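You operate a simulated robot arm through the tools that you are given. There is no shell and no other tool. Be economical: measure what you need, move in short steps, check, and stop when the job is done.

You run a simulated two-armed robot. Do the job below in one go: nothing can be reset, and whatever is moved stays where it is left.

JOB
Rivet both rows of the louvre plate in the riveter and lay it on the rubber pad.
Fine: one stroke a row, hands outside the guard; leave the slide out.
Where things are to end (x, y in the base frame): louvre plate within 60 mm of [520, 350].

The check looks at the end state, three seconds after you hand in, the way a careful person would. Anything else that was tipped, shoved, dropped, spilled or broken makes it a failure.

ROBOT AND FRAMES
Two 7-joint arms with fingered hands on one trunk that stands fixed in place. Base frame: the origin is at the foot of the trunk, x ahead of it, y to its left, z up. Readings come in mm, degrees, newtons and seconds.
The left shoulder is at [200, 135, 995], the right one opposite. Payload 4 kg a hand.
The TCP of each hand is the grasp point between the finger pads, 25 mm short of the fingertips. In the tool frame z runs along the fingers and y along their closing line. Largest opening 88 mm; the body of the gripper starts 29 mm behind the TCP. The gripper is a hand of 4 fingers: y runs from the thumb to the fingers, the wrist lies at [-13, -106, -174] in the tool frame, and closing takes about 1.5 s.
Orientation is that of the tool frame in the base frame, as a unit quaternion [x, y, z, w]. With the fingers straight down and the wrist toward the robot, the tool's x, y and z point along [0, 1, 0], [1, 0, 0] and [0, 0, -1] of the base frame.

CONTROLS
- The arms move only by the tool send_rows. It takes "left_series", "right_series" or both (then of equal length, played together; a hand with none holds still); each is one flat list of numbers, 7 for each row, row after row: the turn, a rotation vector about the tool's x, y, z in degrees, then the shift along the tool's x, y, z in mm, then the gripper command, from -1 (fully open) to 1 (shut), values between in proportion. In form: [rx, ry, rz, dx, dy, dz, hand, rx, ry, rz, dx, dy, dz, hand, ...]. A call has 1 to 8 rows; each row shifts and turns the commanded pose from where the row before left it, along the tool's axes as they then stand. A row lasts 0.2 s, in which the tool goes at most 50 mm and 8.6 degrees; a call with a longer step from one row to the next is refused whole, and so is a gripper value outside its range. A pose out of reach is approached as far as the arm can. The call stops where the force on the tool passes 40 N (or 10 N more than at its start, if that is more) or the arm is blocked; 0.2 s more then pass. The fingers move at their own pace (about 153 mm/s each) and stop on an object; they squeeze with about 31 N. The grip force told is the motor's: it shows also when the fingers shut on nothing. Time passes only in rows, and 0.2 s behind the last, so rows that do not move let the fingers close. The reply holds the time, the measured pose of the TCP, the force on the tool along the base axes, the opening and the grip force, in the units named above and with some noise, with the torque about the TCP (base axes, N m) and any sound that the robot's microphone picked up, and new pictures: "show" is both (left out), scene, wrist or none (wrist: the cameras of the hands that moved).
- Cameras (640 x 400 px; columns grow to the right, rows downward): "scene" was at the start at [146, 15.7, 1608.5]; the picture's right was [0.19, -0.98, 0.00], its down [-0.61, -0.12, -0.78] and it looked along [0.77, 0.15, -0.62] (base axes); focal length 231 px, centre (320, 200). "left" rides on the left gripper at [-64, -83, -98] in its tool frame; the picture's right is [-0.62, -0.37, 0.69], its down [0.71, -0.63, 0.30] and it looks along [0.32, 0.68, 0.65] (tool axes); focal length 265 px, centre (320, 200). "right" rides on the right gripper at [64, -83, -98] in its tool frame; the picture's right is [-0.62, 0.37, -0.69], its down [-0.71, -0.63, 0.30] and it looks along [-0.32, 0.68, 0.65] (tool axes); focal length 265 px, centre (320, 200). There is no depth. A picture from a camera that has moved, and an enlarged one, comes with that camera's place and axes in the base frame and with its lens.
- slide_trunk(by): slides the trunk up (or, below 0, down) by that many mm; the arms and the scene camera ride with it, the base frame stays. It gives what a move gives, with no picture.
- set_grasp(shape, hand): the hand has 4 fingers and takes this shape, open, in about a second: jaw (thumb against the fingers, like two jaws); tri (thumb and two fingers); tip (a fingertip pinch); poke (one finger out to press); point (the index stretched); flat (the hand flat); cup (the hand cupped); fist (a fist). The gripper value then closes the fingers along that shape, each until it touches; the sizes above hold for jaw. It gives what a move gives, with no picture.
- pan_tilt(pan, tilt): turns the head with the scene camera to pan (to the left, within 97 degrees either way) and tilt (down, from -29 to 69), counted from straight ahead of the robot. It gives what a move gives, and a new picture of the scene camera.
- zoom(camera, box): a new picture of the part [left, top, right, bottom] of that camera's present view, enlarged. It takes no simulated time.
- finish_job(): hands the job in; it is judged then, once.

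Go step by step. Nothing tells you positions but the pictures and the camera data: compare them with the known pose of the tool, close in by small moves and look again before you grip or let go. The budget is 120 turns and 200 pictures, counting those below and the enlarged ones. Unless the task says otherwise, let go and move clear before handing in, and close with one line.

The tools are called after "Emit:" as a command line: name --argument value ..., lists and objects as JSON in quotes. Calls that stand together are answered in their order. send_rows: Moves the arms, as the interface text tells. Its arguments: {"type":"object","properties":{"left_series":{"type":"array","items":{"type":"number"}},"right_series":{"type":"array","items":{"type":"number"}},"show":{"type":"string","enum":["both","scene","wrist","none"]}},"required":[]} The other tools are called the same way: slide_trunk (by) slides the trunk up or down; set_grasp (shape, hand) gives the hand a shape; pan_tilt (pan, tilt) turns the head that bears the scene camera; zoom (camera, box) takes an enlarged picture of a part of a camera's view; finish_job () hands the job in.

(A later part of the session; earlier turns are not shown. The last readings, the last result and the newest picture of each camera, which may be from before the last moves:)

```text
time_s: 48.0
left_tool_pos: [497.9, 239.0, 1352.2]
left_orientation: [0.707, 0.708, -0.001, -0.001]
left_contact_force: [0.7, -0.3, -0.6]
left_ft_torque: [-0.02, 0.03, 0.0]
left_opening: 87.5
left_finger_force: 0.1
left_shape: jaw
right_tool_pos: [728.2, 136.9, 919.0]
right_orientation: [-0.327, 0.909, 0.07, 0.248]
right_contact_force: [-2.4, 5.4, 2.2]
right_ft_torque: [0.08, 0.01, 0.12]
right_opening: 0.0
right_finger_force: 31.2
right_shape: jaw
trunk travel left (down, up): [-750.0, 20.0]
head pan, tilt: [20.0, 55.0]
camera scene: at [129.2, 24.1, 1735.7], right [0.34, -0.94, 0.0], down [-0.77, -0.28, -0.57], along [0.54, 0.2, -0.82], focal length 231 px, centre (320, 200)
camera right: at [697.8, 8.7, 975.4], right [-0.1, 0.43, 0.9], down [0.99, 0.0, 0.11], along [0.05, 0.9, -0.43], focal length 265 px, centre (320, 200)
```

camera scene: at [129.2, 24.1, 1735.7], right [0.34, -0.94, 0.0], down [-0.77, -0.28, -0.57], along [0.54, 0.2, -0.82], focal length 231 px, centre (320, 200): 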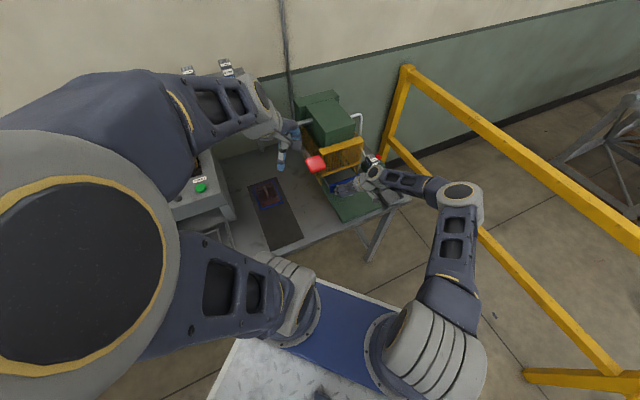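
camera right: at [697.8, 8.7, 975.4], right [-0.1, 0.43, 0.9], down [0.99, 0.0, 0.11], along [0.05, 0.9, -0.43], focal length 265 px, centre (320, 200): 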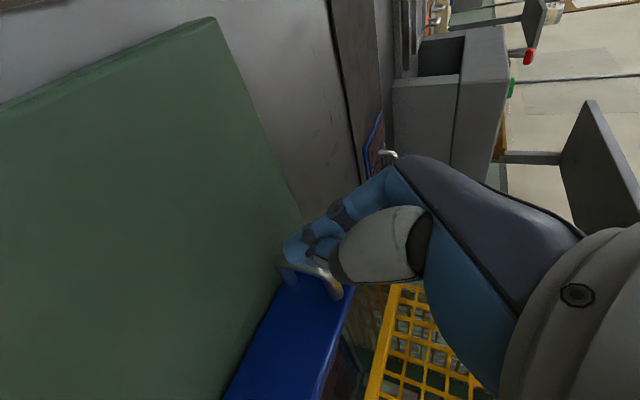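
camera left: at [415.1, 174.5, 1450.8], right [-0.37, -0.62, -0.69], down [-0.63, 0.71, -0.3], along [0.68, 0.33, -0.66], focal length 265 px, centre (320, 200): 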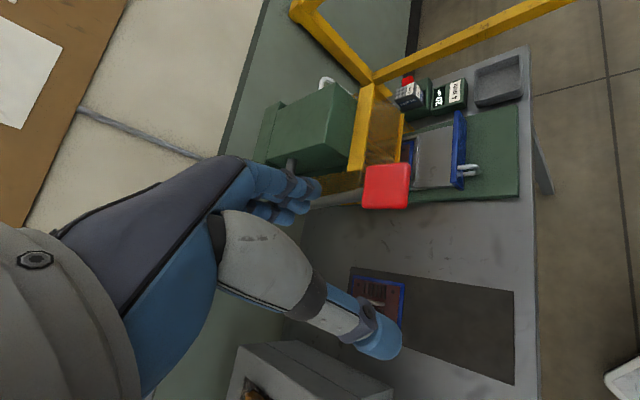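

Emit:
send_rows --right_series '[0, 0, 0, -6.9, 0.8, 3.9, 1, 0, 0, 0, -6.9, 0.8, 3.9, 1, 0, 0, 0, -6.9, 0.8, 3.9, 1]' --show "none"

Emit:
zoom --camera "right" --box '[220, 200, 500, 400]'

Emit:
zoom --camera "scene" --box '[280, 90, 410, 230]'

```text
time_s: 48.8
left_tool_pos: [497.3, 238.8, 1352.8]
left_orientation: [0.706, 0.708, -0.001, -0.002]
left_contact_force: [0.0, -0.5, 0.1]
left_ft_torque: [0.0, -0.02, 0.0]
left_opening: 87.8
left_finger_force: 0.1
left_shape: jaw
right_tool_pos: [738.3, 148.6, 915.8]
right_orientation: [-0.331, 0.91, 0.07, 0.238]
right_contact_force: [-10.9, -9.0, 5.1]
right_ft_torque: [-0.14, 0.07, 0.02]
right_opening: 0.0
right_finger_force: 31.1
right_shape: jaw
trunk travel left (down, up): [-750.0, 20.0]
head pan, tilt: [20.0, 55.0]
stopped in row 3 (right hand): the force on the tool passed its limit at 49 N (the readings are from after the stop); the commanded pose is now the measured one
```

```text
2.00 times, centred on (360, 300) of right
camera zoom: at [709.6, 20.8, 973.2], right [-0.09, 0.44, 0.89], down [1.0, 0.01, 0.1], along [0.03, 0.9, -0.44], focal length 531 px, centre (240, 0)
```

zoom: 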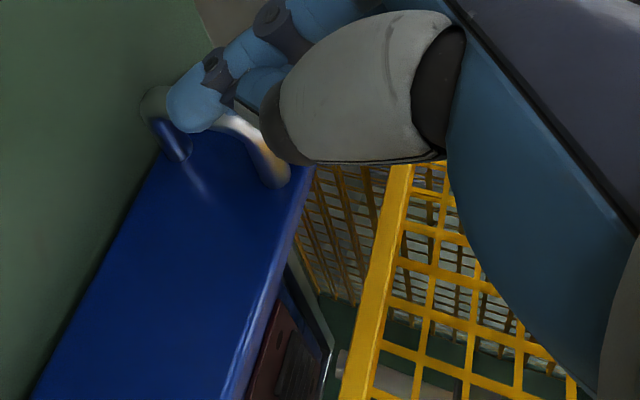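

```text
2.86 times, centred on (345, 160) of scene
camera zoom: at [128.6, 23.3, 1735.8], right [0.34, -0.94, 0.0], down [-0.77, -0.28, -0.57], along [0.54, 0.2, -0.82], focal length 660 px, centre (249, 314)
```

zoom: 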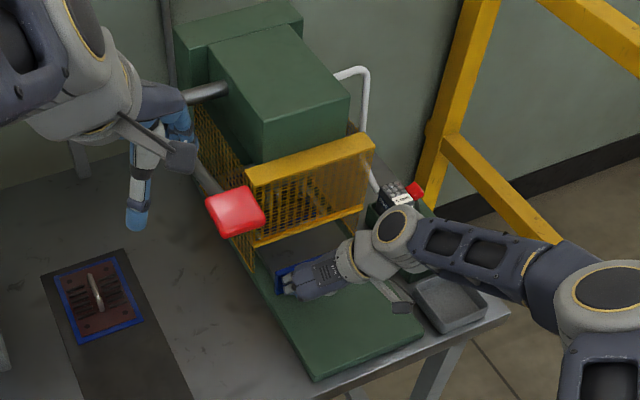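

A firm stop was met after about 230 mm of total travel, with the reaction along the slide. Let me look into the guard with the left camera to see what is under the head.

Emit:
send_rows --left_series '[0, 0, 0, 0, 0, 0, -1]' --show "wrist"

Emit:
zoom --camera "left" --box '[250, 50, 550, 230]'

Emit:
zoom --camera "scene" --box '[305, 130, 385, 200]'

```text
time_s: 49.2
left_tool_pos: [498.3, 238.2, 1351.4]
left_orientation: [0.707, 0.707, -0.001, -0.001]
left_contact_force: [0.3, 0.4, -0.4]
left_ft_torque: [0.01, 0.01, 0.01]
left_opening: 87.9
left_finger_force: 0.1
left_shape: jaw
right_tool_pos: [738.5, 149.1, 915.9]
right_orientation: [-0.332, 0.91, 0.069, 0.239]
right_contact_force: [-19.7, -14.6, 7.9]
right_ft_torque: [-0.22, 0.13, -0.02]
right_opening: 0.0
right_finger_force: 31.1
right_shape: jaw
trunk travel left (down, up): [-750.0, 20.0]
head pan, tilt: [20.0, 55.0]
camera left: at [414.5, 174.3, 1450.9], right [-0.37, -0.62, -0.69], down [-0.63, 0.71, -0.3], along [0.68, 0.33, -0.66], focal length 265 px, centre (320, 200)
```

left: 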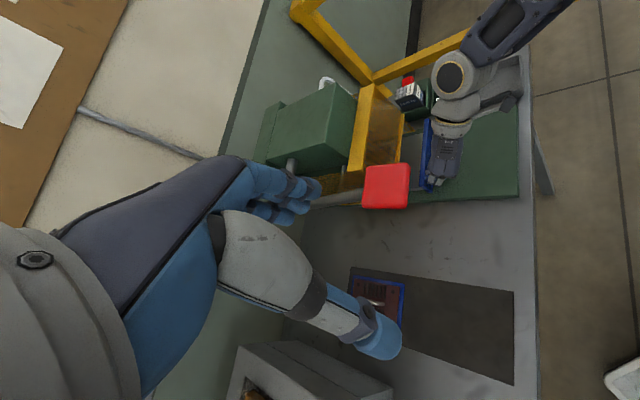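

```text
2.13 times, centred on (400, 140) of left
camera zoom: at [414.5, 174.3, 1450.9], right [-0.37, -0.62, -0.69], down [-0.63, 0.71, -0.3], along [0.68, 0.33, -0.66], focal length 566 px, centre (149, 328)
```

zoom: 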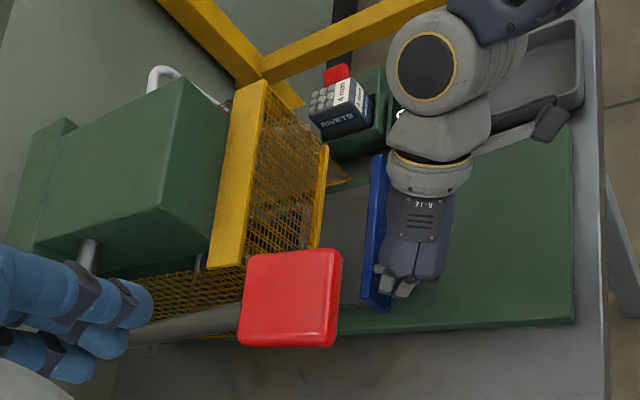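

```text
5.71 times, centred on (345, 165) of scene
camera zoom: at [128.5, 23.3, 1735.8], right [0.34, -0.94, 0.0], down [-0.77, -0.28, -0.57], along [0.54, 0.2, -0.82], focal length 1319 px, centre (177, 400)
```

zoom: 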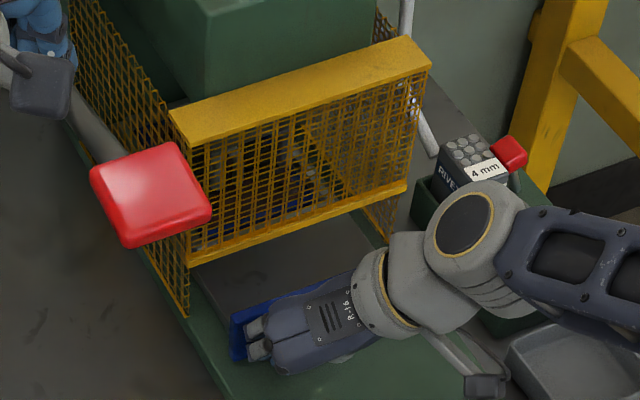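

Emit:
send_rows --left_series '[0, 0, 0, -40, 0, 0, -1, 0, 0, 0, -40, 0, 0, -1, 0, 0, 0, -40, 0, 0, -1, 0, 0, 0, -40, 0, 0, -1, 0, 0, 0, 0, 26, 38, -1, 0, 0, 0, 0, 26, 38, -1, 0, 0, 0, 0, 26, 38, -1, 0, 0, 0, 0, 26, 38, -1]' --show "wrist"

Emit:
zoom --camera "left" --box '[200, 60, 440, 260]'

```text
time_s: 51.2
left_tool_pos: [571.6, -49.4, 1252.5]
left_orientation: [0.812, 0.58, 0.054, 0.039]
left_contact_force: [0.4, 0.6, 0.5]
left_ft_torque: [-0.04, 0.03, 0.02]
left_opening: 87.8
left_finger_force: 0.0
left_shape: jaw
left hand out of reach, approached as far as the arm can: row 7
right_tool_pos: [737.1, 149.6, 915.7]
right_orientation: [-0.332, 0.91, 0.069, 0.237]
right_contact_force: [-6.7, -5.5, 2.5]
right_ft_torque: [-0.14, -0.01, 0.07]
right_opening: 0.0
right_finger_force: 31.1
right_shape: jaw
trunk travel left (down, up): [-750.0, 20.0]
head pan, tilt: [20.0, 55.0]
stopped in row 8 (left hand): the arm was blocked; the commanded pose is now the measured one
camera left: at [459.4, -82.3, 1335.4], right [-0.45, -0.47, -0.76], down [-0.32, 0.88, -0.35], along [0.83, 0.08, -0.55], focal length 265 px, centre (320, 200)
```

left: 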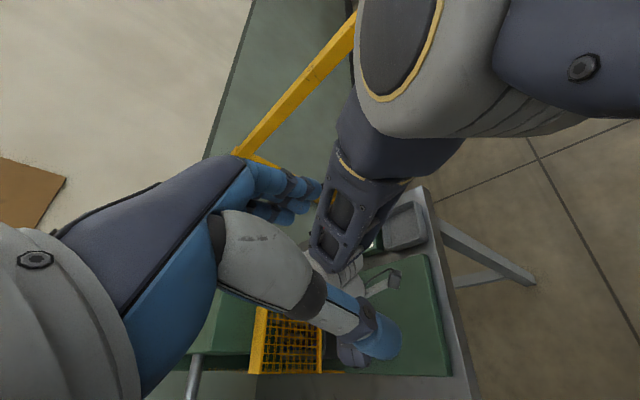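

```text
2.00 times, centred on (320, 160) of left
camera zoom: at [459.4, -82.3, 1335.4], right [-0.45, -0.47, -0.76], down [-0.32, 0.88, -0.35], along [0.83, 0.08, -0.55], focal length 531 px, centre (320, 280)
```

zoom: 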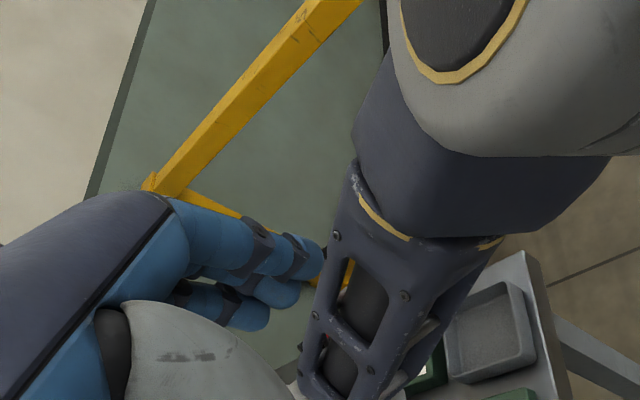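

The left arm swung too far and touched the right one. I back it off upward and to the left, and will use another view.

Emit:
send_rows --left_series '[0, 0, 0, 10, -10, -40, -1, 0, 0, 0, 20, -15, -35, -1, 0, 0, 0, 35, -20, -15, -1, 0, 0, 0, 40, -20, 0, -1, 0, 0, 0, 40, -20, 0, -1, 0, 0, 0, 40, -20, 0, -1, 0, 0, 0, 40, -20, 0, -1]' --show "both"

```text
time_s: 52.8
left_tool_pos: [518.9, 197.8, 1327.9]
left_orientation: [0.813, 0.578, 0.055, 0.038]
left_contact_force: [0.7, 0.8, 0.2]
left_ft_torque: [-0.02, -0.01, 0.0]
left_opening: 87.6
left_finger_force: 0.0
left_shape: jaw
left hand out of reach, approached as far as the arm can: row 2
right_tool_pos: [738.7, 148.4, 915.1]
right_orientation: [-0.331, 0.911, 0.07, 0.237]
right_contact_force: [-8.9, -4.0, 0.8]
right_ft_torque: [-0.1, 0.11, 0.05]
right_opening: 0.0
right_finger_force: 31.3
right_shape: jaw
trunk travel left (down, up): [-750.0, 20.0]
head pan, tilt: [20.0, 55.0]
camera scene: at [129.2, 23.4, 1735.6], right [0.34, -0.94, 0.0], down [-0.77, -0.28, -0.57], along [0.54, 0.2, -0.82], focal length 231 px, centre (320, 200)
camera left: at [406.3, 165.1, 1413.2], right [-0.45, -0.46, -0.76], down [-0.32, 0.88, -0.35], along [0.83, 0.08, -0.55], focal length 265 px, centre (320, 200)
```

scene: 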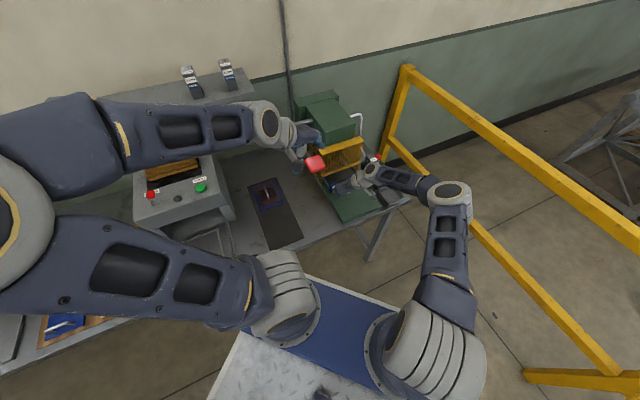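
left: 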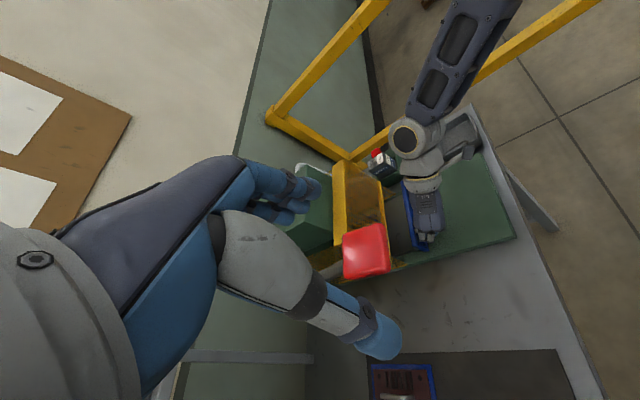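

Emit:
zoom --camera "scene" --box '[315, 140, 370, 190]'

Emit:
zoom --camera "left" --box '[310, 140, 450, 270]'

Emit:
zoom --camera "right" --box '[300, 260, 500, 400]'

```text
8.00 times, centred on (342, 165) of scene
camera zoom: at [129.2, 23.4, 1735.6], right [0.34, -0.94, 0.0], down [-0.77, -0.28, -0.57], along [0.54, 0.2, -0.82], focal length 1847 px, centre (140, 480)
```

zoom: 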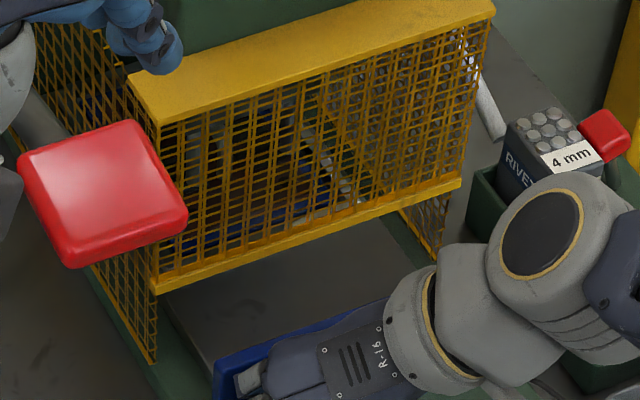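

```text
3.08 times, centred on (380, 205) of left
camera zoom: at [406.3, 165.1, 1413.2], right [-0.45, -0.46, -0.76], down [-0.32, 0.88, -0.35], along [0.83, 0.08, -0.55], focal length 817 px, centre (135, 185)
```

zoom: 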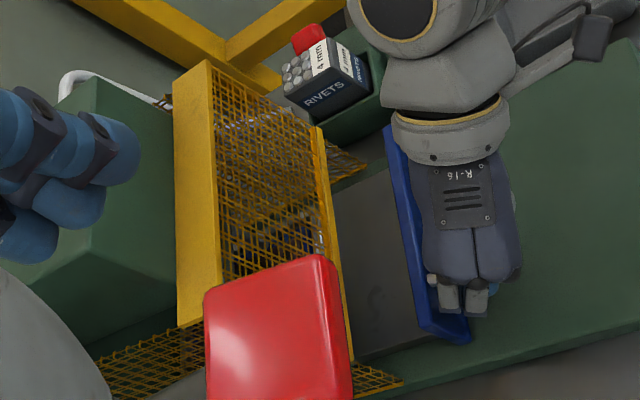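

```text
2.86 times, centred on (400, 330) of right
camera zoom: at [709.9, 20.6, 973.1], right [-0.09, 0.44, 0.89], down [1.0, 0.01, 0.09], along [0.03, 0.9, -0.44], focal length 758 px, centre (91, -171)
```

zoom: 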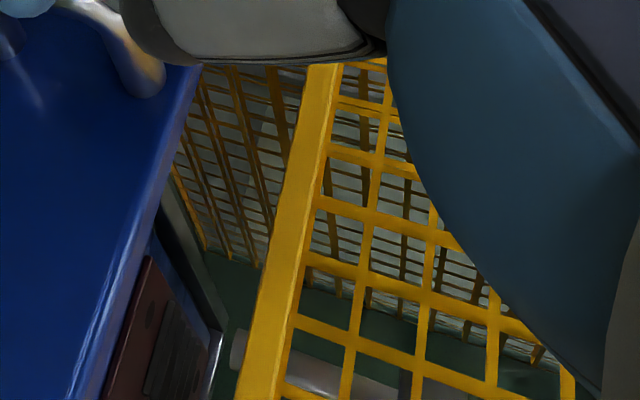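

Estimates: rivet rows are 97 mm apart; at the stop the near row lies about under the ram. I'll keep the right hand on the slide and bring the closed left hand above the red lever pad near (600,212,1215).

Emit:
send_rows --left_series '[2.5, -0.5, -6.4, 0, 0, 0, 1, 2.5, -0.5, -6.4, 0, 0, 0, 1, 2.5, -0.5, -6.4, 0, 0, 0, 1, 0, 0, 0, 5, 27, 5, 1, 0, 0, 0, 5, 27, 5, 1, 0, 0, 0, 4, 27, 10, 1, 0, 0, 0, 0, 0, 10, 1, 0, 0, 0, 0, 0, 0, 1]' --show "both"

Emit:
zoom --camera "left" --box '[200, 130, 460, 360]'

Emit:
zoom --camera "scene" --box '[250, 110, 370, 200]'

```text
time_s: 54.6
left_tool_pos: [597.2, 213.6, 1298.4]
left_orientation: [0.705, 0.709, -0.001, 0.002]
left_contact_force: [-0.9, 0.6, -0.3]
left_ft_torque: [0.0, -0.03, 0.0]
left_opening: 0.1
left_finger_force: 31.4
left_shape: jaw
right_tool_pos: [739.0, 148.8, 915.6]
right_orientation: [-0.331, 0.911, 0.069, 0.237]
right_contact_force: [-10.9, -6.8, 0.0]
right_ft_torque: [-0.16, 0.09, 0.05]
right_opening: 0.0
right_finger_force: 30.7
right_shape: jaw
trunk travel left (down, up): [-750.0, 20.0]
head pan, tilt: [20.0, 55.0]
camera scene: at [129.0, 23.7, 1735.7], right [0.34, -0.94, 0.0], down [-0.77, -0.28, -0.57], along [0.54, 0.2, -0.82], focal length 231 px, centre (320, 200)
camera left: at [514.8, 149.7, 1397.2], right [-0.36, -0.62, -0.69], down [-0.63, 0.71, -0.31], along [0.68, 0.33, -0.65], focal length 265 px, centre (320, 200)
```

scene: 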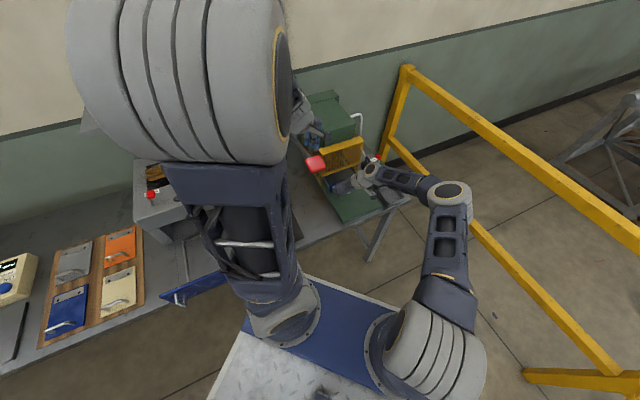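
left: 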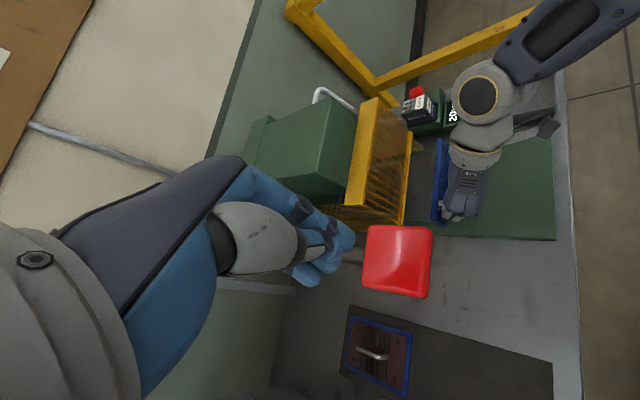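

```text
1.74 times, centred on (330, 245) of left
camera zoom: at [514.8, 149.7, 1397.2], right [-0.36, -0.62, -0.69], down [-0.63, 0.71, -0.31], along [0.68, 0.33, -0.65], focal length 462 px, centre (303, 122)
```

zoom: 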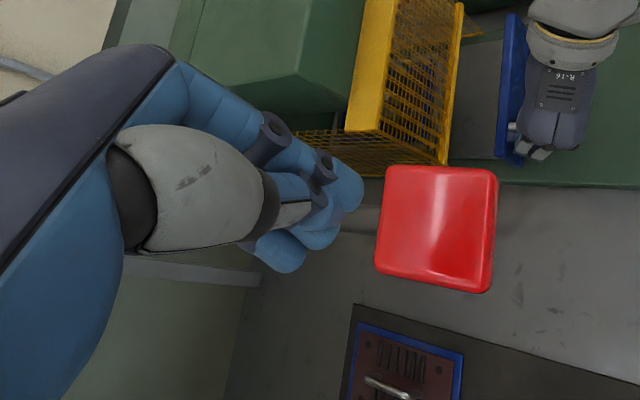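

```text
4.44 times, centred on (310, 155) of scene
camera zoom: at [129.0, 23.7, 1735.7], right [0.34, -0.94, 0.0], down [-0.77, -0.28, -0.57], along [0.54, 0.2, -0.82], focal length 1026 px, centre (364, 400)
```

zoom: 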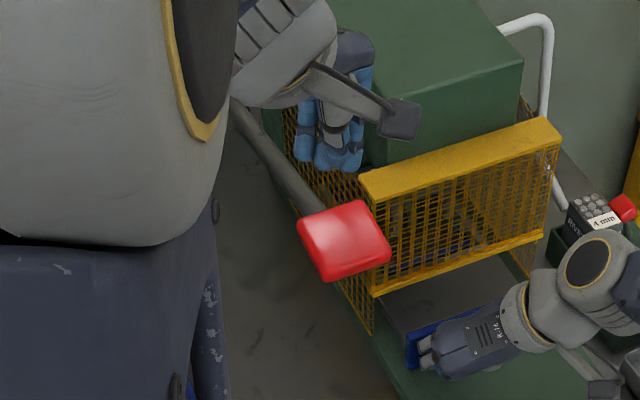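

The fingers hang right above the pad centre (600,213,1210). I descend to contact.

Emit:
send_rows --left_series '[0, 0, 0, 0, 3, 20, 1, 0, 0, 0, 0, 0, 20, 1, 0, 0, 0, 0, 0, 10, 1, 0, 0, 0, 0, 0, 8, 1, 0, 0, 0, 0, 0, 8, 1]' --show "wrist"

```text
time_s: 55.8
left_tool_pos: [601.7, 214.3, 1233.4]
left_orientation: [0.705, 0.71, -0.001, 0.002]
left_contact_force: [-0.7, -1.1, 0.0]
left_ft_torque: [0.0, 0.0, -0.01]
left_opening: 0.3
left_finger_force: 31.2
left_shape: jaw
right_tool_pos: [737.8, 148.8, 916.3]
right_orientation: [-0.332, 0.91, 0.069, 0.238]
right_contact_force: [-11.1, -7.4, -0.6]
right_ft_torque: [-0.14, 0.15, 0.07]
right_opening: 0.1
right_finger_force: 30.9
right_shape: jaw
trunk travel left (down, up): [-750.0, 20.0]
head pan, tilt: [20.0, 55.0]
camera left: at [518.8, 149.5, 1331.6], right [-0.36, -0.62, -0.69], down [-0.63, 0.71, -0.31], along [0.68, 0.33, -0.65], focal length 265 px, centre (320, 200)
```

left: 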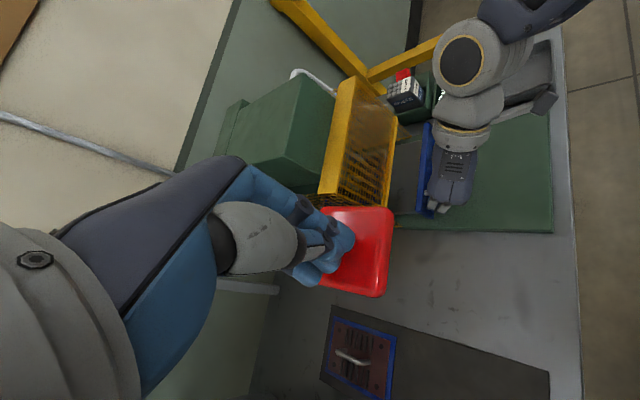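

Emit:
send_rows --left_series '[0, 0, 0, -4, -4, 12, 1, 0, 0, 0, 0, 0, 15, 1, 0, 0, 0, 1, 1, 15, 1, 0, 0, 0, 1, 1, 15, 1]' --show "wrist"

```text
time_s: 56.8
left_tool_pos: [600.1, 210.7, 1176.0]
left_orientation: [0.706, 0.708, -0.001, 0.002]
left_contact_force: [-0.4, -1.7, 2.3]
left_ft_torque: [0.0, 0.01, -0.02]
left_opening: 0.2
left_finger_force: 31.6
left_shape: jaw
right_tool_pos: [738.1, 148.3, 916.0]
right_orientation: [-0.332, 0.91, 0.069, 0.238]
right_contact_force: [-10.3, -7.8, -1.3]
right_ft_torque: [-0.18, 0.1, 0.1]
right_opening: 0.1
right_finger_force: 30.7
right_shape: jaw
trunk travel left (down, up): [-750.0, 20.0]
head pan, tilt: [20.0, 55.0]
camera left: at [517.5, 147.6, 1274.9], right [-0.36, -0.62, -0.69], down [-0.63, 0.71, -0.31], along [0.68, 0.32, -0.65], focal length 265 px, centre (320, 200)
```

left: 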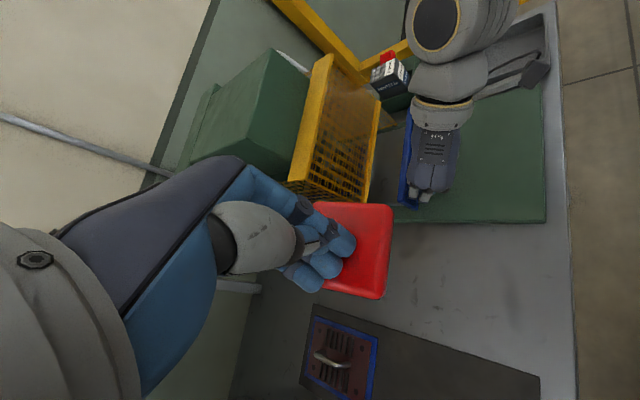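

The lever moves easily. I continue the stroke along its arc.

Emit:
send_rows --left_series '[0, 0, 0, 2, 2, 15, 1, 0, 0, 0, 3, 3, 15, 1, 0, 0, 0, 4, 4, 15, 1, 0, 0, 0, 4, 4, 15, 1, 0, 0, 0, 5, 5, 15, 1]' --show "wrist"

```text
time_s: 58.0
left_tool_pos: [617.7, 228.6, 1102.3]
left_orientation: [0.705, 0.709, -0.001, 0.002]
left_contact_force: [-3.5, -5.1, 6.2]
left_ft_torque: [-0.06, 0.12, 0.05]
left_opening: 0.0
left_finger_force: 30.9
left_shape: jaw
right_tool_pos: [738.2, 147.7, 915.9]
right_orientation: [-0.332, 0.91, 0.069, 0.238]
right_contact_force: [-8.8, -5.4, -3.3]
right_ft_torque: [-0.16, 0.11, 0.07]
right_opening: 0.2
right_finger_force: 31.2
right_shape: jaw
trunk travel left (down, up): [-750.0, 20.0]
head pan, tilt: [20.0, 55.0]
camera left: at [534.4, 164.9, 1200.5], right [-0.36, -0.62, -0.69], down [-0.63, 0.71, -0.31], along [0.68, 0.32, -0.65], focal length 265 px, centre (320, 200)
```

left: 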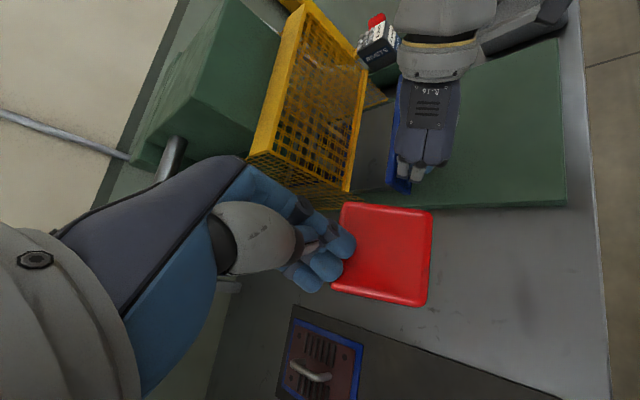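

Emit:
send_rows --left_series '[0, 0, 0, -10, -10, 0, 1, 0, 0, 0, -2, -2, 12, 1, 0, 0, 0, 1, 1, 12, 1, 0, 0, 0, 1, 1, 12, 1]' --show "wrist"

```text
time_s: 59.0
left_tool_pos: [608.1, 219.9, 1067.0]
left_orientation: [0.705, 0.709, -0.002, 0.003]
left_contact_force: [-2.1, 5.9, 27.6]
left_ft_torque: [0.49, -0.48, 0.13]
left_opening: 0.1
left_finger_force: 31.1
left_shape: jaw
right_tool_pos: [737.8, 148.7, 916.8]
right_orientation: [-0.332, 0.91, 0.07, 0.237]
right_contact_force: [-8.6, -6.4, -4.5]
right_ft_torque: [-0.18, 0.12, 0.05]
right_opening: 0.0
right_finger_force: 30.8
right_shape: jaw
trunk travel left (down, up): [-750.0, 20.0]
head pan, tilt: [20.0, 55.0]
camera left: at [524.5, 155.1, 1165.0], right [-0.36, -0.63, -0.69], down [-0.63, 0.71, -0.31], along [0.68, 0.32, -0.66], focal length 265 px, centre (320, 200)
```

left: 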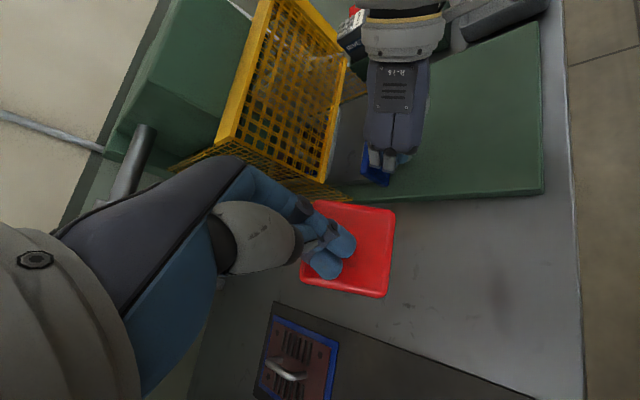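

Emit:
send_rows --left_series '[0, 0, 0, 0, 0, 8, 1, 0, 0, 0, 0, 0, 8, 1, 0, 0, 0, 1, 1, 8, 1]' --show "none"

```text
time_s: 59.3
left_tool_pos: [607.7, 218.6, 1066.1]
left_orientation: [0.705, 0.709, 0.0, 0.005]
left_contact_force: [-6.8, -2.8, 22.6]
left_ft_torque: [0.21, -0.26, 0.01]
left_opening: 0.0
left_finger_force: 30.8
left_shape: jaw
right_tool_pos: [737.6, 148.4, 915.3]
right_orientation: [-0.331, 0.911, 0.069, 0.237]
right_contact_force: [-4.3, -1.8, -0.4]
right_ft_torque: [-0.14, 0.03, 0.06]
right_opening: 0.0
right_finger_force: 31.3
right_shape: jaw
trunk travel left (down, up): [-750.0, 20.0]
head pan, tilt: [20.0, 55.0]
stopped in row 1 (left hand): the force on the tool passed its limit at 50 N (the readings are from after the stop); the commanded pose is now the measured one
```

Emit:
zoom --camera "scene" --box '[310, 120, 420, 220]'

Emit:
zoom --camera "left" --box '[180, 0, 480, 220]'

Emit:
zoom --camera "right" --box '[300, 260, 500, 400]'

```text
4.00 times, centred on (365, 170) of scene
camera zoom: at [128.3, 23.4, 1735.7], right [0.34, -0.94, 0.0], down [-0.77, -0.28, -0.57], along [0.54, 0.2, -0.82], focal length 923 px, centre (140, 320)
```

zoom: 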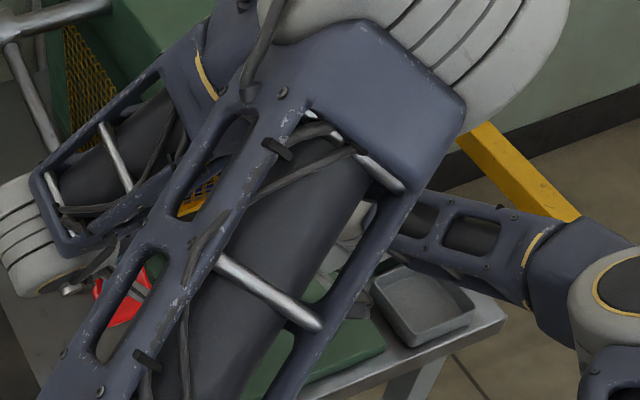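

```text
1.82 times, centred on (330, 110) of left
camera zoom: at [524.7, 155.0, 1164.6], right [-0.36, -0.63, -0.69], down [-0.63, 0.71, -0.31], along [0.69, 0.32, -0.65], focal length 483 px, centre (302, 364)
```

zoom: 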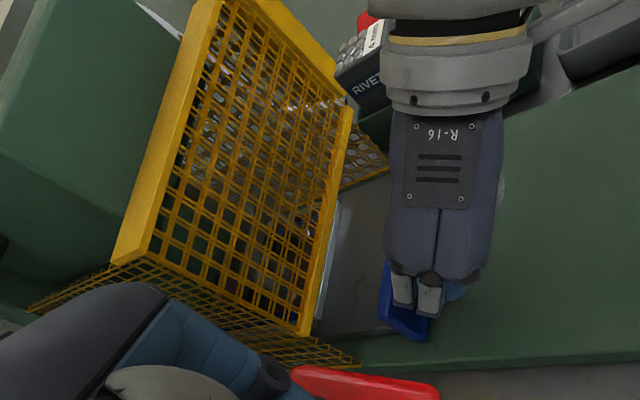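

```text
2.86 times, centred on (400, 330) of right
camera zoom: at [709.4, 20.6, 973.3], right [-0.09, 0.44, 0.89], down [1.0, 0.01, 0.09], along [0.03, 0.9, -0.44], focal length 758 px, centre (91, -171)
```

zoom: 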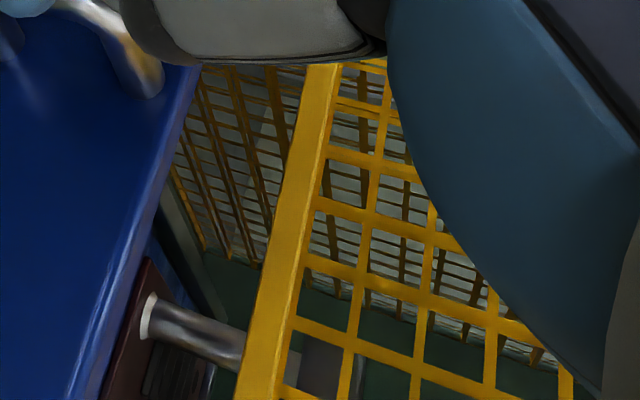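

The right camera shows the punch has come down exactly on the near-row hole, so alignment at the stop is right. I press once more to be sure the stroke is at its bottom.

Emit:
send_rows --left_series '[0, 0, 0, 0, 0, 3, 1, 0, 0, 0, 0, 0, 3, 1, 0, 0, 0, 0, 0, 3, 1, 0, 0, 0, 0, 0, 3, 1]' --show "none"

Emit:
zoom --camera "right" --box '[300, 260, 500, 400]'

```text
time_s: 59.6
left_tool_pos: [608.6, 219.5, 1066.3]
left_orientation: [0.704, 0.71, 0.001, 0.008]
left_contact_force: [-9.4, -4.9, 21.8]
left_ft_torque: [0.13, -0.23, -0.01]
left_opening: 0.0
left_finger_force: 31.2
left_shape: jaw
right_tool_pos: [736.6, 148.0, 916.1]
right_orientation: [-0.333, 0.91, 0.07, 0.237]
right_contact_force: [-3.2, -1.2, 1.7]
right_ft_torque: [-0.09, 0.02, 0.04]
right_opening: 0.0
right_finger_force: 30.6
right_shape: jaw
trunk travel left (down, up): [-750.0, 20.0]
head pan, tilt: [20.0, 55.0]
stopped in row 1 (left hand): the force on the tool passed its limit at 45 N (the readings are from after the stop); the commanded pose is now the measured one
```

```text
2.86 times, centred on (400, 330) of right
camera zoom: at [709.2, 20.8, 973.1], right [-0.09, 0.44, 0.89], down [1.0, 0.01, 0.09], along [0.03, 0.9, -0.44], focal length 758 px, centre (91, -171)
```

zoom: 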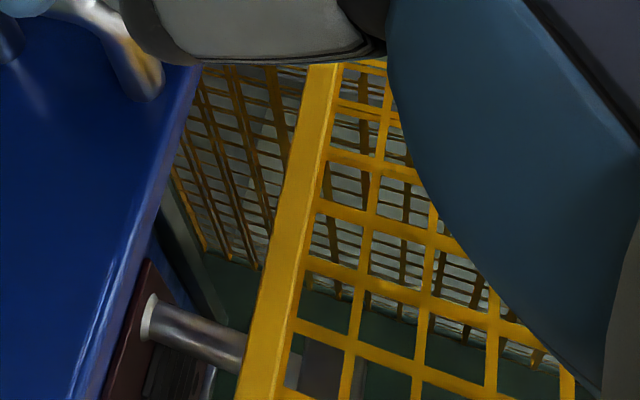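

The lever is at the bottom. I raise the hand slowly and see whether the lever returns.

Emit:
send_rows --left_series '[0, 0, 0, 0, 0, -15, 1, 0, 0, 0, 0, 0, -20, 1, 0, 0, 0, 0, 0, -25, 1, 0, 0, 0, 0, 0, -25, 1]' --show "wrist"

Emit:
zoom --camera "right" --box '[300, 260, 500, 400]'

```text
time_s: 60.6
left_tool_pos: [610.0, 219.3, 1150.4]
left_orientation: [0.705, 0.709, 0.001, 0.005]
left_contact_force: [3.8, 2.5, 3.4]
left_ft_torque: [0.15, -0.1, -0.02]
left_opening: 0.0
left_finger_force: 30.9
left_shape: jaw
right_tool_pos: [738.0, 148.7, 914.2]
right_orientation: [-0.333, 0.91, 0.069, 0.237]
right_contact_force: [-10.6, -7.0, 1.6]
right_ft_torque: [-0.16, 0.1, 0.03]
right_opening: 0.1
right_finger_force: 31.3
right_shape: jaw
trunk travel left (down, up): [-750.0, 20.0]
head pan, tilt: [20.0, 55.0]
camera left: at [525.7, 156.6, 1248.9], right [-0.36, -0.63, -0.69], down [-0.63, 0.71, -0.32], along [0.69, 0.32, -0.65], focal length 265 px, centre (320, 200)
```

left: 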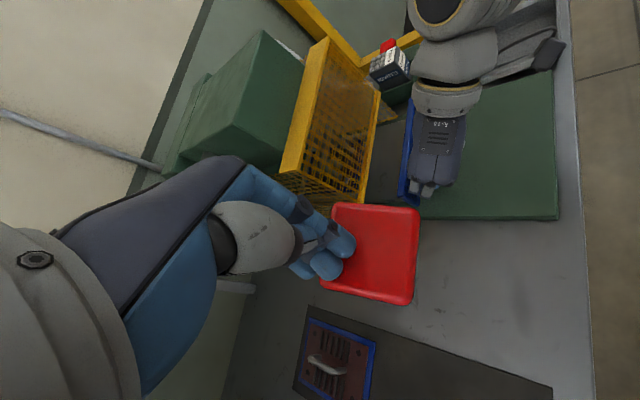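

```text
2.86 times, centred on (400, 330) of right
camera zoom: at [709.7, 20.8, 972.5], right [-0.09, 0.44, 0.89], down [1.0, 0.01, 0.09], along [0.03, 0.9, -0.44], focal length 758 px, centre (91, -171)
```

zoom: 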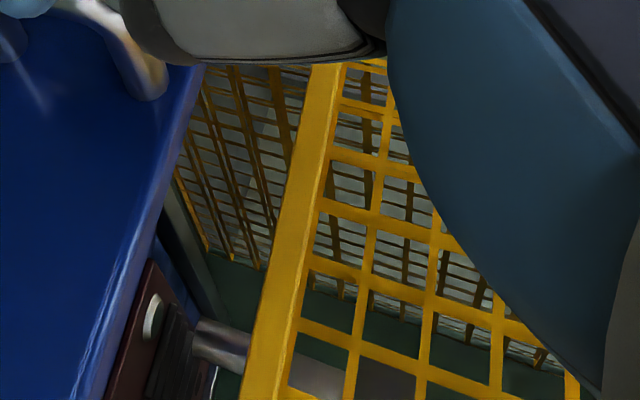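

The rivet head is set in the near row and the lever springs back. I lift the left hand clear, then pull the slide out gradually toward the far-row position (~96 mm).

Emit:
send_rows --left_series '[0, 0, 0, 0, 0, -25, 1, 0, 0, 0, 0, 0, -25, 1, 0, 0, 0, 0, 0, -30, 1, 0, 0, 0, 0, 0, -30, 1, 0, 0, 0, 0, -10, -30, 1]' --show "none"

Emit:
send_rows --right_series '[0, 0, 0, 8.8, -0.9, -4.7, 1, 0, 0, 0, 8.8, -0.9, -4.7, 1, 0, 0, 0, 8.8, -0.9, -4.7, 1, 0, 0, 0, 8.8, -0.9, -4.7, 1, 0, 0, 0, 0, 0, 0, 1]' --show "both"

```text
time_s: 61.8
left_tool_pos: [598.9, 220.1, 1289.0]
left_orientation: [0.705, 0.709, 0.0, 0.006]
left_contact_force: [0.4, -0.3, 0.0]
left_ft_torque: [0.01, -0.03, -0.03]
left_opening: 0.1
left_finger_force: 30.6
left_shape: jaw
right_tool_pos: [738.1, 148.0, 915.3]
right_orientation: [-0.332, 0.91, 0.071, 0.237]
right_contact_force: [-12.0, -6.9, 0.6]
right_ft_torque: [-0.21, 0.2, 0.08]
right_opening: 0.0
right_finger_force: 30.4
right_shape: jaw
trunk travel left (down, up): [-750.0, 20.0]
head pan, tilt: [20.0, 55.0]
```

```text
time_s: 63.0
left_tool_pos: [598.0, 221.4, 1289.8]
left_orientation: [0.704, 0.71, 0.0, 0.006]
left_contact_force: [-0.1, -0.2, -0.5]
left_ft_torque: [-0.04, 0.01, -0.03]
left_opening: 0.0
left_finger_force: 31.7
left_shape: jaw
right_tool_pos: [710.6, 121.0, 913.8]
right_orientation: [-0.332, 0.91, 0.07, 0.237]
right_contact_force: [-4.7, 6.2, 1.3]
right_ft_torque: [0.06, -0.02, 0.18]
right_opening: 0.3
right_finger_force: 31.3
right_shape: jaw
trunk travel left (down, up): [-750.0, 20.0]
head pan, tilt: [20.0, 55.0]
camera scene: at [129.2, 24.2, 1735.7], right [0.34, -0.94, 0.0], down [-0.77, -0.28, -0.57], along [0.54, 0.2, -0.82], focal length 231 px, centre (320, 200)
camera right: at [681.5, -6.9, 972.4], right [-0.09, 0.44, 0.89], down [1.0, 0.01, 0.09], along [0.03, 0.9, -0.44], focal length 265 px, centre (320, 200)
```

scene: 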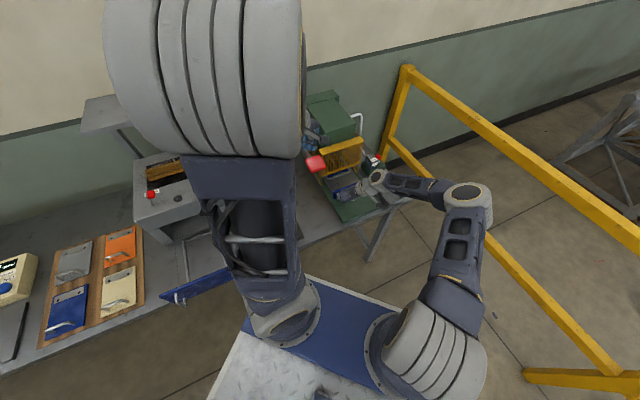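
right: 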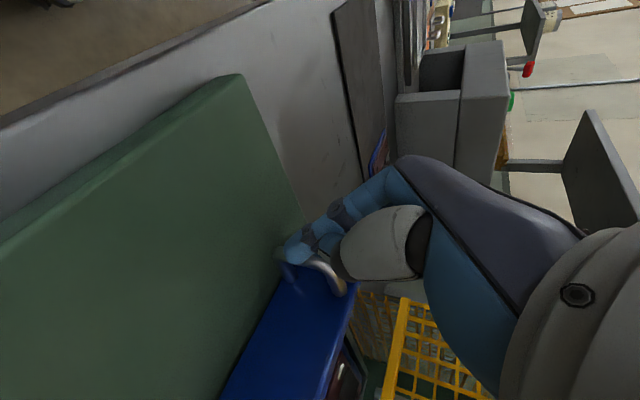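

Emit:
send_rows --right_series '[0, 0, 0, 8.8, -0.9, -4.7, 1, 0, 0, 0, 8.8, -0.9, -4.7, 1, 0, 0, 0, 8.8, -0.9, -4.7, 1, 0, 0, 0, 8.8, -0.9, -4.7, 1, 0, 0, 0, 0, 0, 0, 1]' --show "none"

Emit:
send_rows --right_series '[0, 0, 0, 4.4, -0.5, -2.4, 1, 0, 0, 0, 4.4, -0.5, -2.4, 1, 0, 0, 0, 4.4, -0.5, -2.4, 1, 0, 0, 0, 0, 0, 0, 1]' --show "wrist"

Emit:
zoom --camera "right" --box '[300, 260, 500, 400]'

Emit:
zoom --camera "scene" --box '[300, 120, 400, 210]'

```text
time_s: 64.2
left_tool_pos: [596.3, 220.7, 1288.9]
left_orientation: [0.705, 0.709, 0.0, 0.006]
left_contact_force: [-0.4, 0.0, 0.0]
left_ft_torque: [-0.02, 0.0, -0.01]
left_opening: 0.1
left_finger_force: 31.1
left_shape: jaw
right_tool_pos: [682.6, 93.7, 914.8]
right_orientation: [-0.332, 0.911, 0.069, 0.237]
right_contact_force: [-5.8, 5.8, 1.3]
right_ft_torque: [0.01, 0.0, 0.17]
right_opening: 0.0
right_finger_force: 30.8
right_shape: jaw
trunk travel left (down, up): [-750.0, 20.0]
head pan, tilt: [20.0, 55.0]
```

```text
time_s: 65.2
left_tool_pos: [596.6, 222.2, 1289.4]
left_orientation: [0.704, 0.71, 0.0, 0.006]
left_contact_force: [-0.7, 0.2, 0.6]
left_ft_torque: [-0.04, 0.01, -0.02]
left_opening: 0.1
left_finger_force: 30.6
left_shape: jaw
right_tool_pos: [670.0, 81.1, 914.5]
right_orientation: [-0.331, 0.911, 0.069, 0.237]
right_contact_force: [-6.7, 4.1, 0.7]
right_ft_torque: [-0.04, 0.04, 0.19]
right_opening: 0.0
right_finger_force: 31.4
right_shape: jaw
trunk travel left (down, up): [-750.0, 20.0]
head pan, tilt: [20.0, 55.0]
camera right: at [642.4, -46.6, 972.2], right [-0.09, 0.44, 0.89], down [1.0, 0.01, 0.09], along [0.03, 0.9, -0.44], focal length 265 px, centre (320, 200)
```

right: 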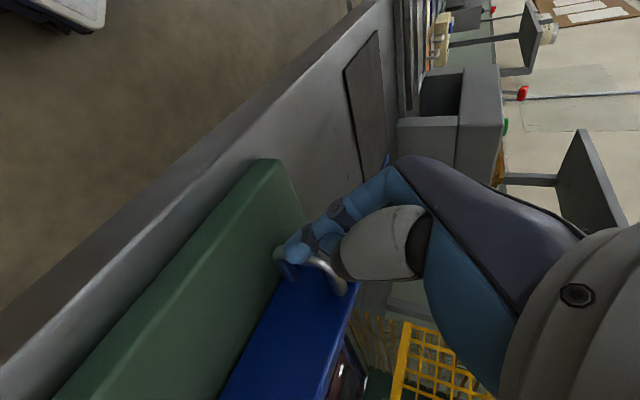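

```text
2.86 times, centred on (400, 330) of right
camera zoom: at [642.4, -46.6, 972.2], right [-0.09, 0.44, 0.89], down [1.0, 0.01, 0.09], along [0.03, 0.9, -0.44], focal length 758 px, centre (91, -171)
```

zoom: 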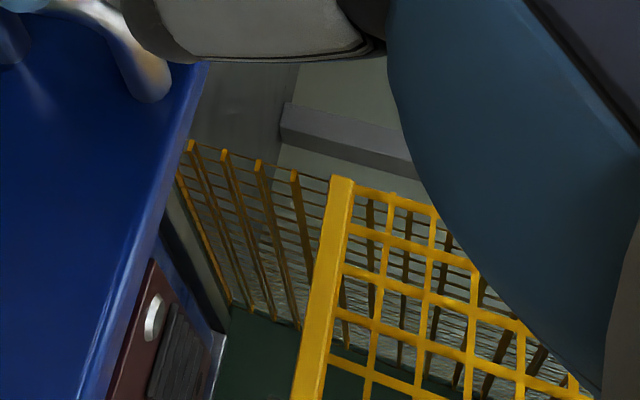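

```text
4.44 times, centred on (350, 165) of scene
camera zoom: at [129.1, 24.1, 1735.7], right [0.34, -0.94, 0.0], down [-0.77, -0.28, -0.57], along [0.54, 0.2, -0.82], focal length 1026 px, centre (187, 356)
```

zoom: 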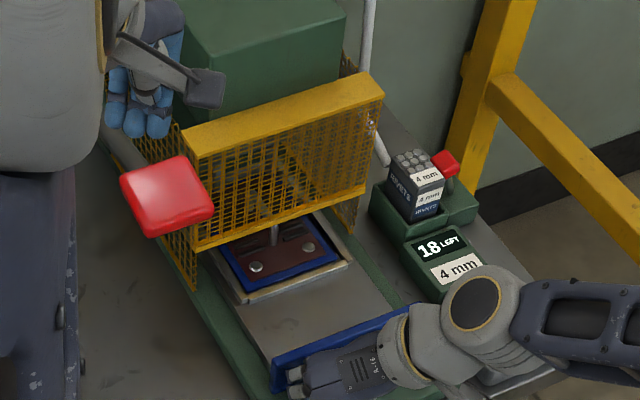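

The counter now reads "18 LEFT" and both near-row rivets are set. Triangulating the rivets puts the plate top at z≈892, which makes the row spacing about 100 mm, so I pull 4.5 mm further.

Emit:
send_rows --right_series '[0, 0, 0, 3.9, -0.4, -2.1, 1, 0, 0, 0, 0, 0, 0, 1, 0, 0, 0, 0, 0, 0, 1]' --show "none"

Emit:
zoom --camera "scene" --box '[325, 145, 375, 185]'

Emit:
zoom --camera "left" --box '[310, 80, 450, 230]'

```text
time_s: 66.0
left_tool_pos: [597.6, 220.4, 1289.4]
left_orientation: [0.705, 0.71, 0.001, 0.006]
left_contact_force: [0.0, 0.2, 0.0]
left_ft_torque: [0.01, 0.01, 0.01]
left_opening: 0.1
left_finger_force: 31.2
left_shape: jaw
right_tool_pos: [667.7, 79.0, 915.3]
right_orientation: [-0.333, 0.91, 0.069, 0.237]
right_contact_force: [-7.8, 1.6, 1.1]
right_ft_torque: [0.01, 0.06, 0.11]
right_opening: 0.0
right_finger_force: 30.7
right_shape: jaw
trunk travel left (down, up): [-750.0, 20.0]
head pan, tilt: [20.0, 55.0]
```

```text
10.00 times, centred on (350, 165) of scene
camera zoom: at [129.1, 24.0, 1735.7], right [0.34, -0.94, 0.0], down [-0.77, -0.28, -0.57], along [0.54, 0.2, -0.82], focal length 2308 px, centre (20, 550)
```

zoom: 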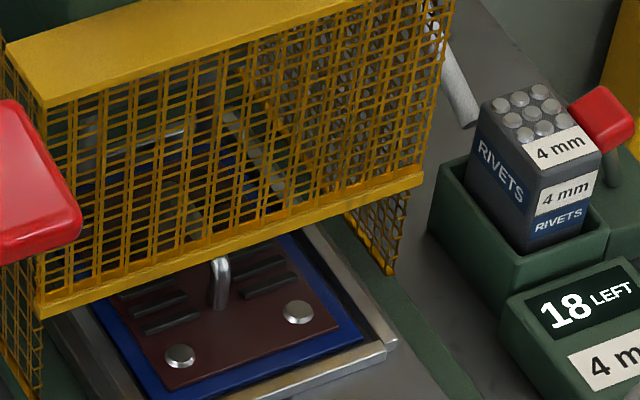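

```text
2.67 times, centred on (380, 155) of left
camera zoom: at [513.5, 157.7, 1387.8], right [-0.36, -0.63, -0.69], down [-0.63, 0.71, -0.32], along [0.69, 0.32, -0.65], focal length 708 px, centre (160, 320)
```

zoom: 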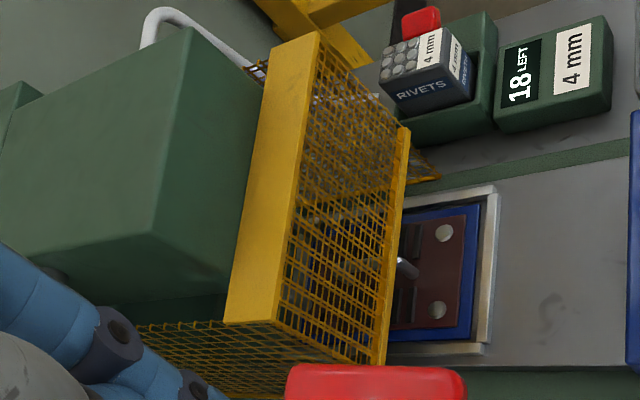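

Hole spacing comes out at 100 × 64 mm; the slide is at 98.6 mm from the stop, so I nudge it about 1.5–2 mm more.

Emit:
send_rows --right_series '[0, 0, 0, 2.2, -0.2, -1.2, 1, 0, 0, 0, 0, 0, 0, 1, 0, 0, 0, 0, 0, 0, 1]' --show "none"

Emit:
send_rows --right_series '[0, 0, 0, 0, 0, 0, 1]' --show "none"

Emit:
zoom --camera "scene" --box '[325, 145, 375, 185]'

```text
time_s: 66.8
left_tool_pos: [598.0, 219.7, 1289.3]
left_orientation: [0.705, 0.71, 0.0, 0.006]
left_contact_force: [-0.3, 0.6, 0.1]
left_ft_torque: [0.01, 0.0, 0.02]
left_opening: 0.2
left_finger_force: 31.2
left_shape: jaw
right_tool_pos: [665.0, 76.1, 915.3]
right_orientation: [-0.332, 0.91, 0.069, 0.238]
right_contact_force: [-4.1, 3.5, 0.5]
right_ft_torque: [0.01, 0.03, 0.15]
right_opening: 0.0
right_finger_force: 31.1
right_shape: jaw
trunk travel left (down, up): [-750.0, 20.0]
head pan, tilt: [20.0, 55.0]
```

```text
time_s: 67.2
left_tool_pos: [597.6, 221.7, 1289.1]
left_orientation: [0.704, 0.71, 0.0, 0.006]
left_contact_force: [-0.5, 0.0, 0.8]
left_ft_torque: [0.01, -0.02, -0.04]
left_opening: 0.0
left_finger_force: 30.8
left_shape: jaw
right_tool_pos: [665.2, 77.4, 914.0]
right_orientation: [-0.331, 0.91, 0.07, 0.238]
right_contact_force: [-3.0, 4.1, -0.2]
right_ft_torque: [0.03, 0.03, 0.13]
right_opening: 0.1
right_finger_force: 30.7
right_shape: jaw
trunk travel left (down, up): [-750.0, 20.0]
head pan, tilt: [20.0, 55.0]
```

```text
10.00 times, centred on (350, 165) of scene
camera zoom: at [129.3, 24.2, 1735.7], right [0.34, -0.94, 0.0], down [-0.77, -0.28, -0.57], along [0.54, 0.2, -0.82], focal length 2308 px, centre (20, 550)
```

zoom: 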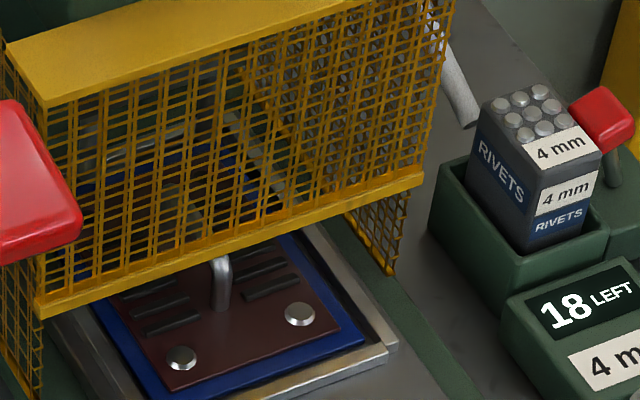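

Emit:
zoom --camera "right" --box '[300, 260, 500, 400]'

```text
2.86 times, centred on (400, 330) of right
camera zoom: at [637.7, -50.5, 972.3], right [-0.09, 0.44, 0.89], down [1.0, 0.01, 0.09], along [0.03, 0.9, -0.44], focal length 758 px, centre (91, -171)
```

zoom: 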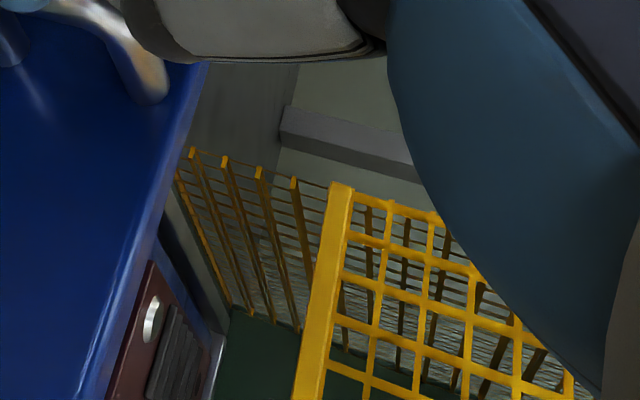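

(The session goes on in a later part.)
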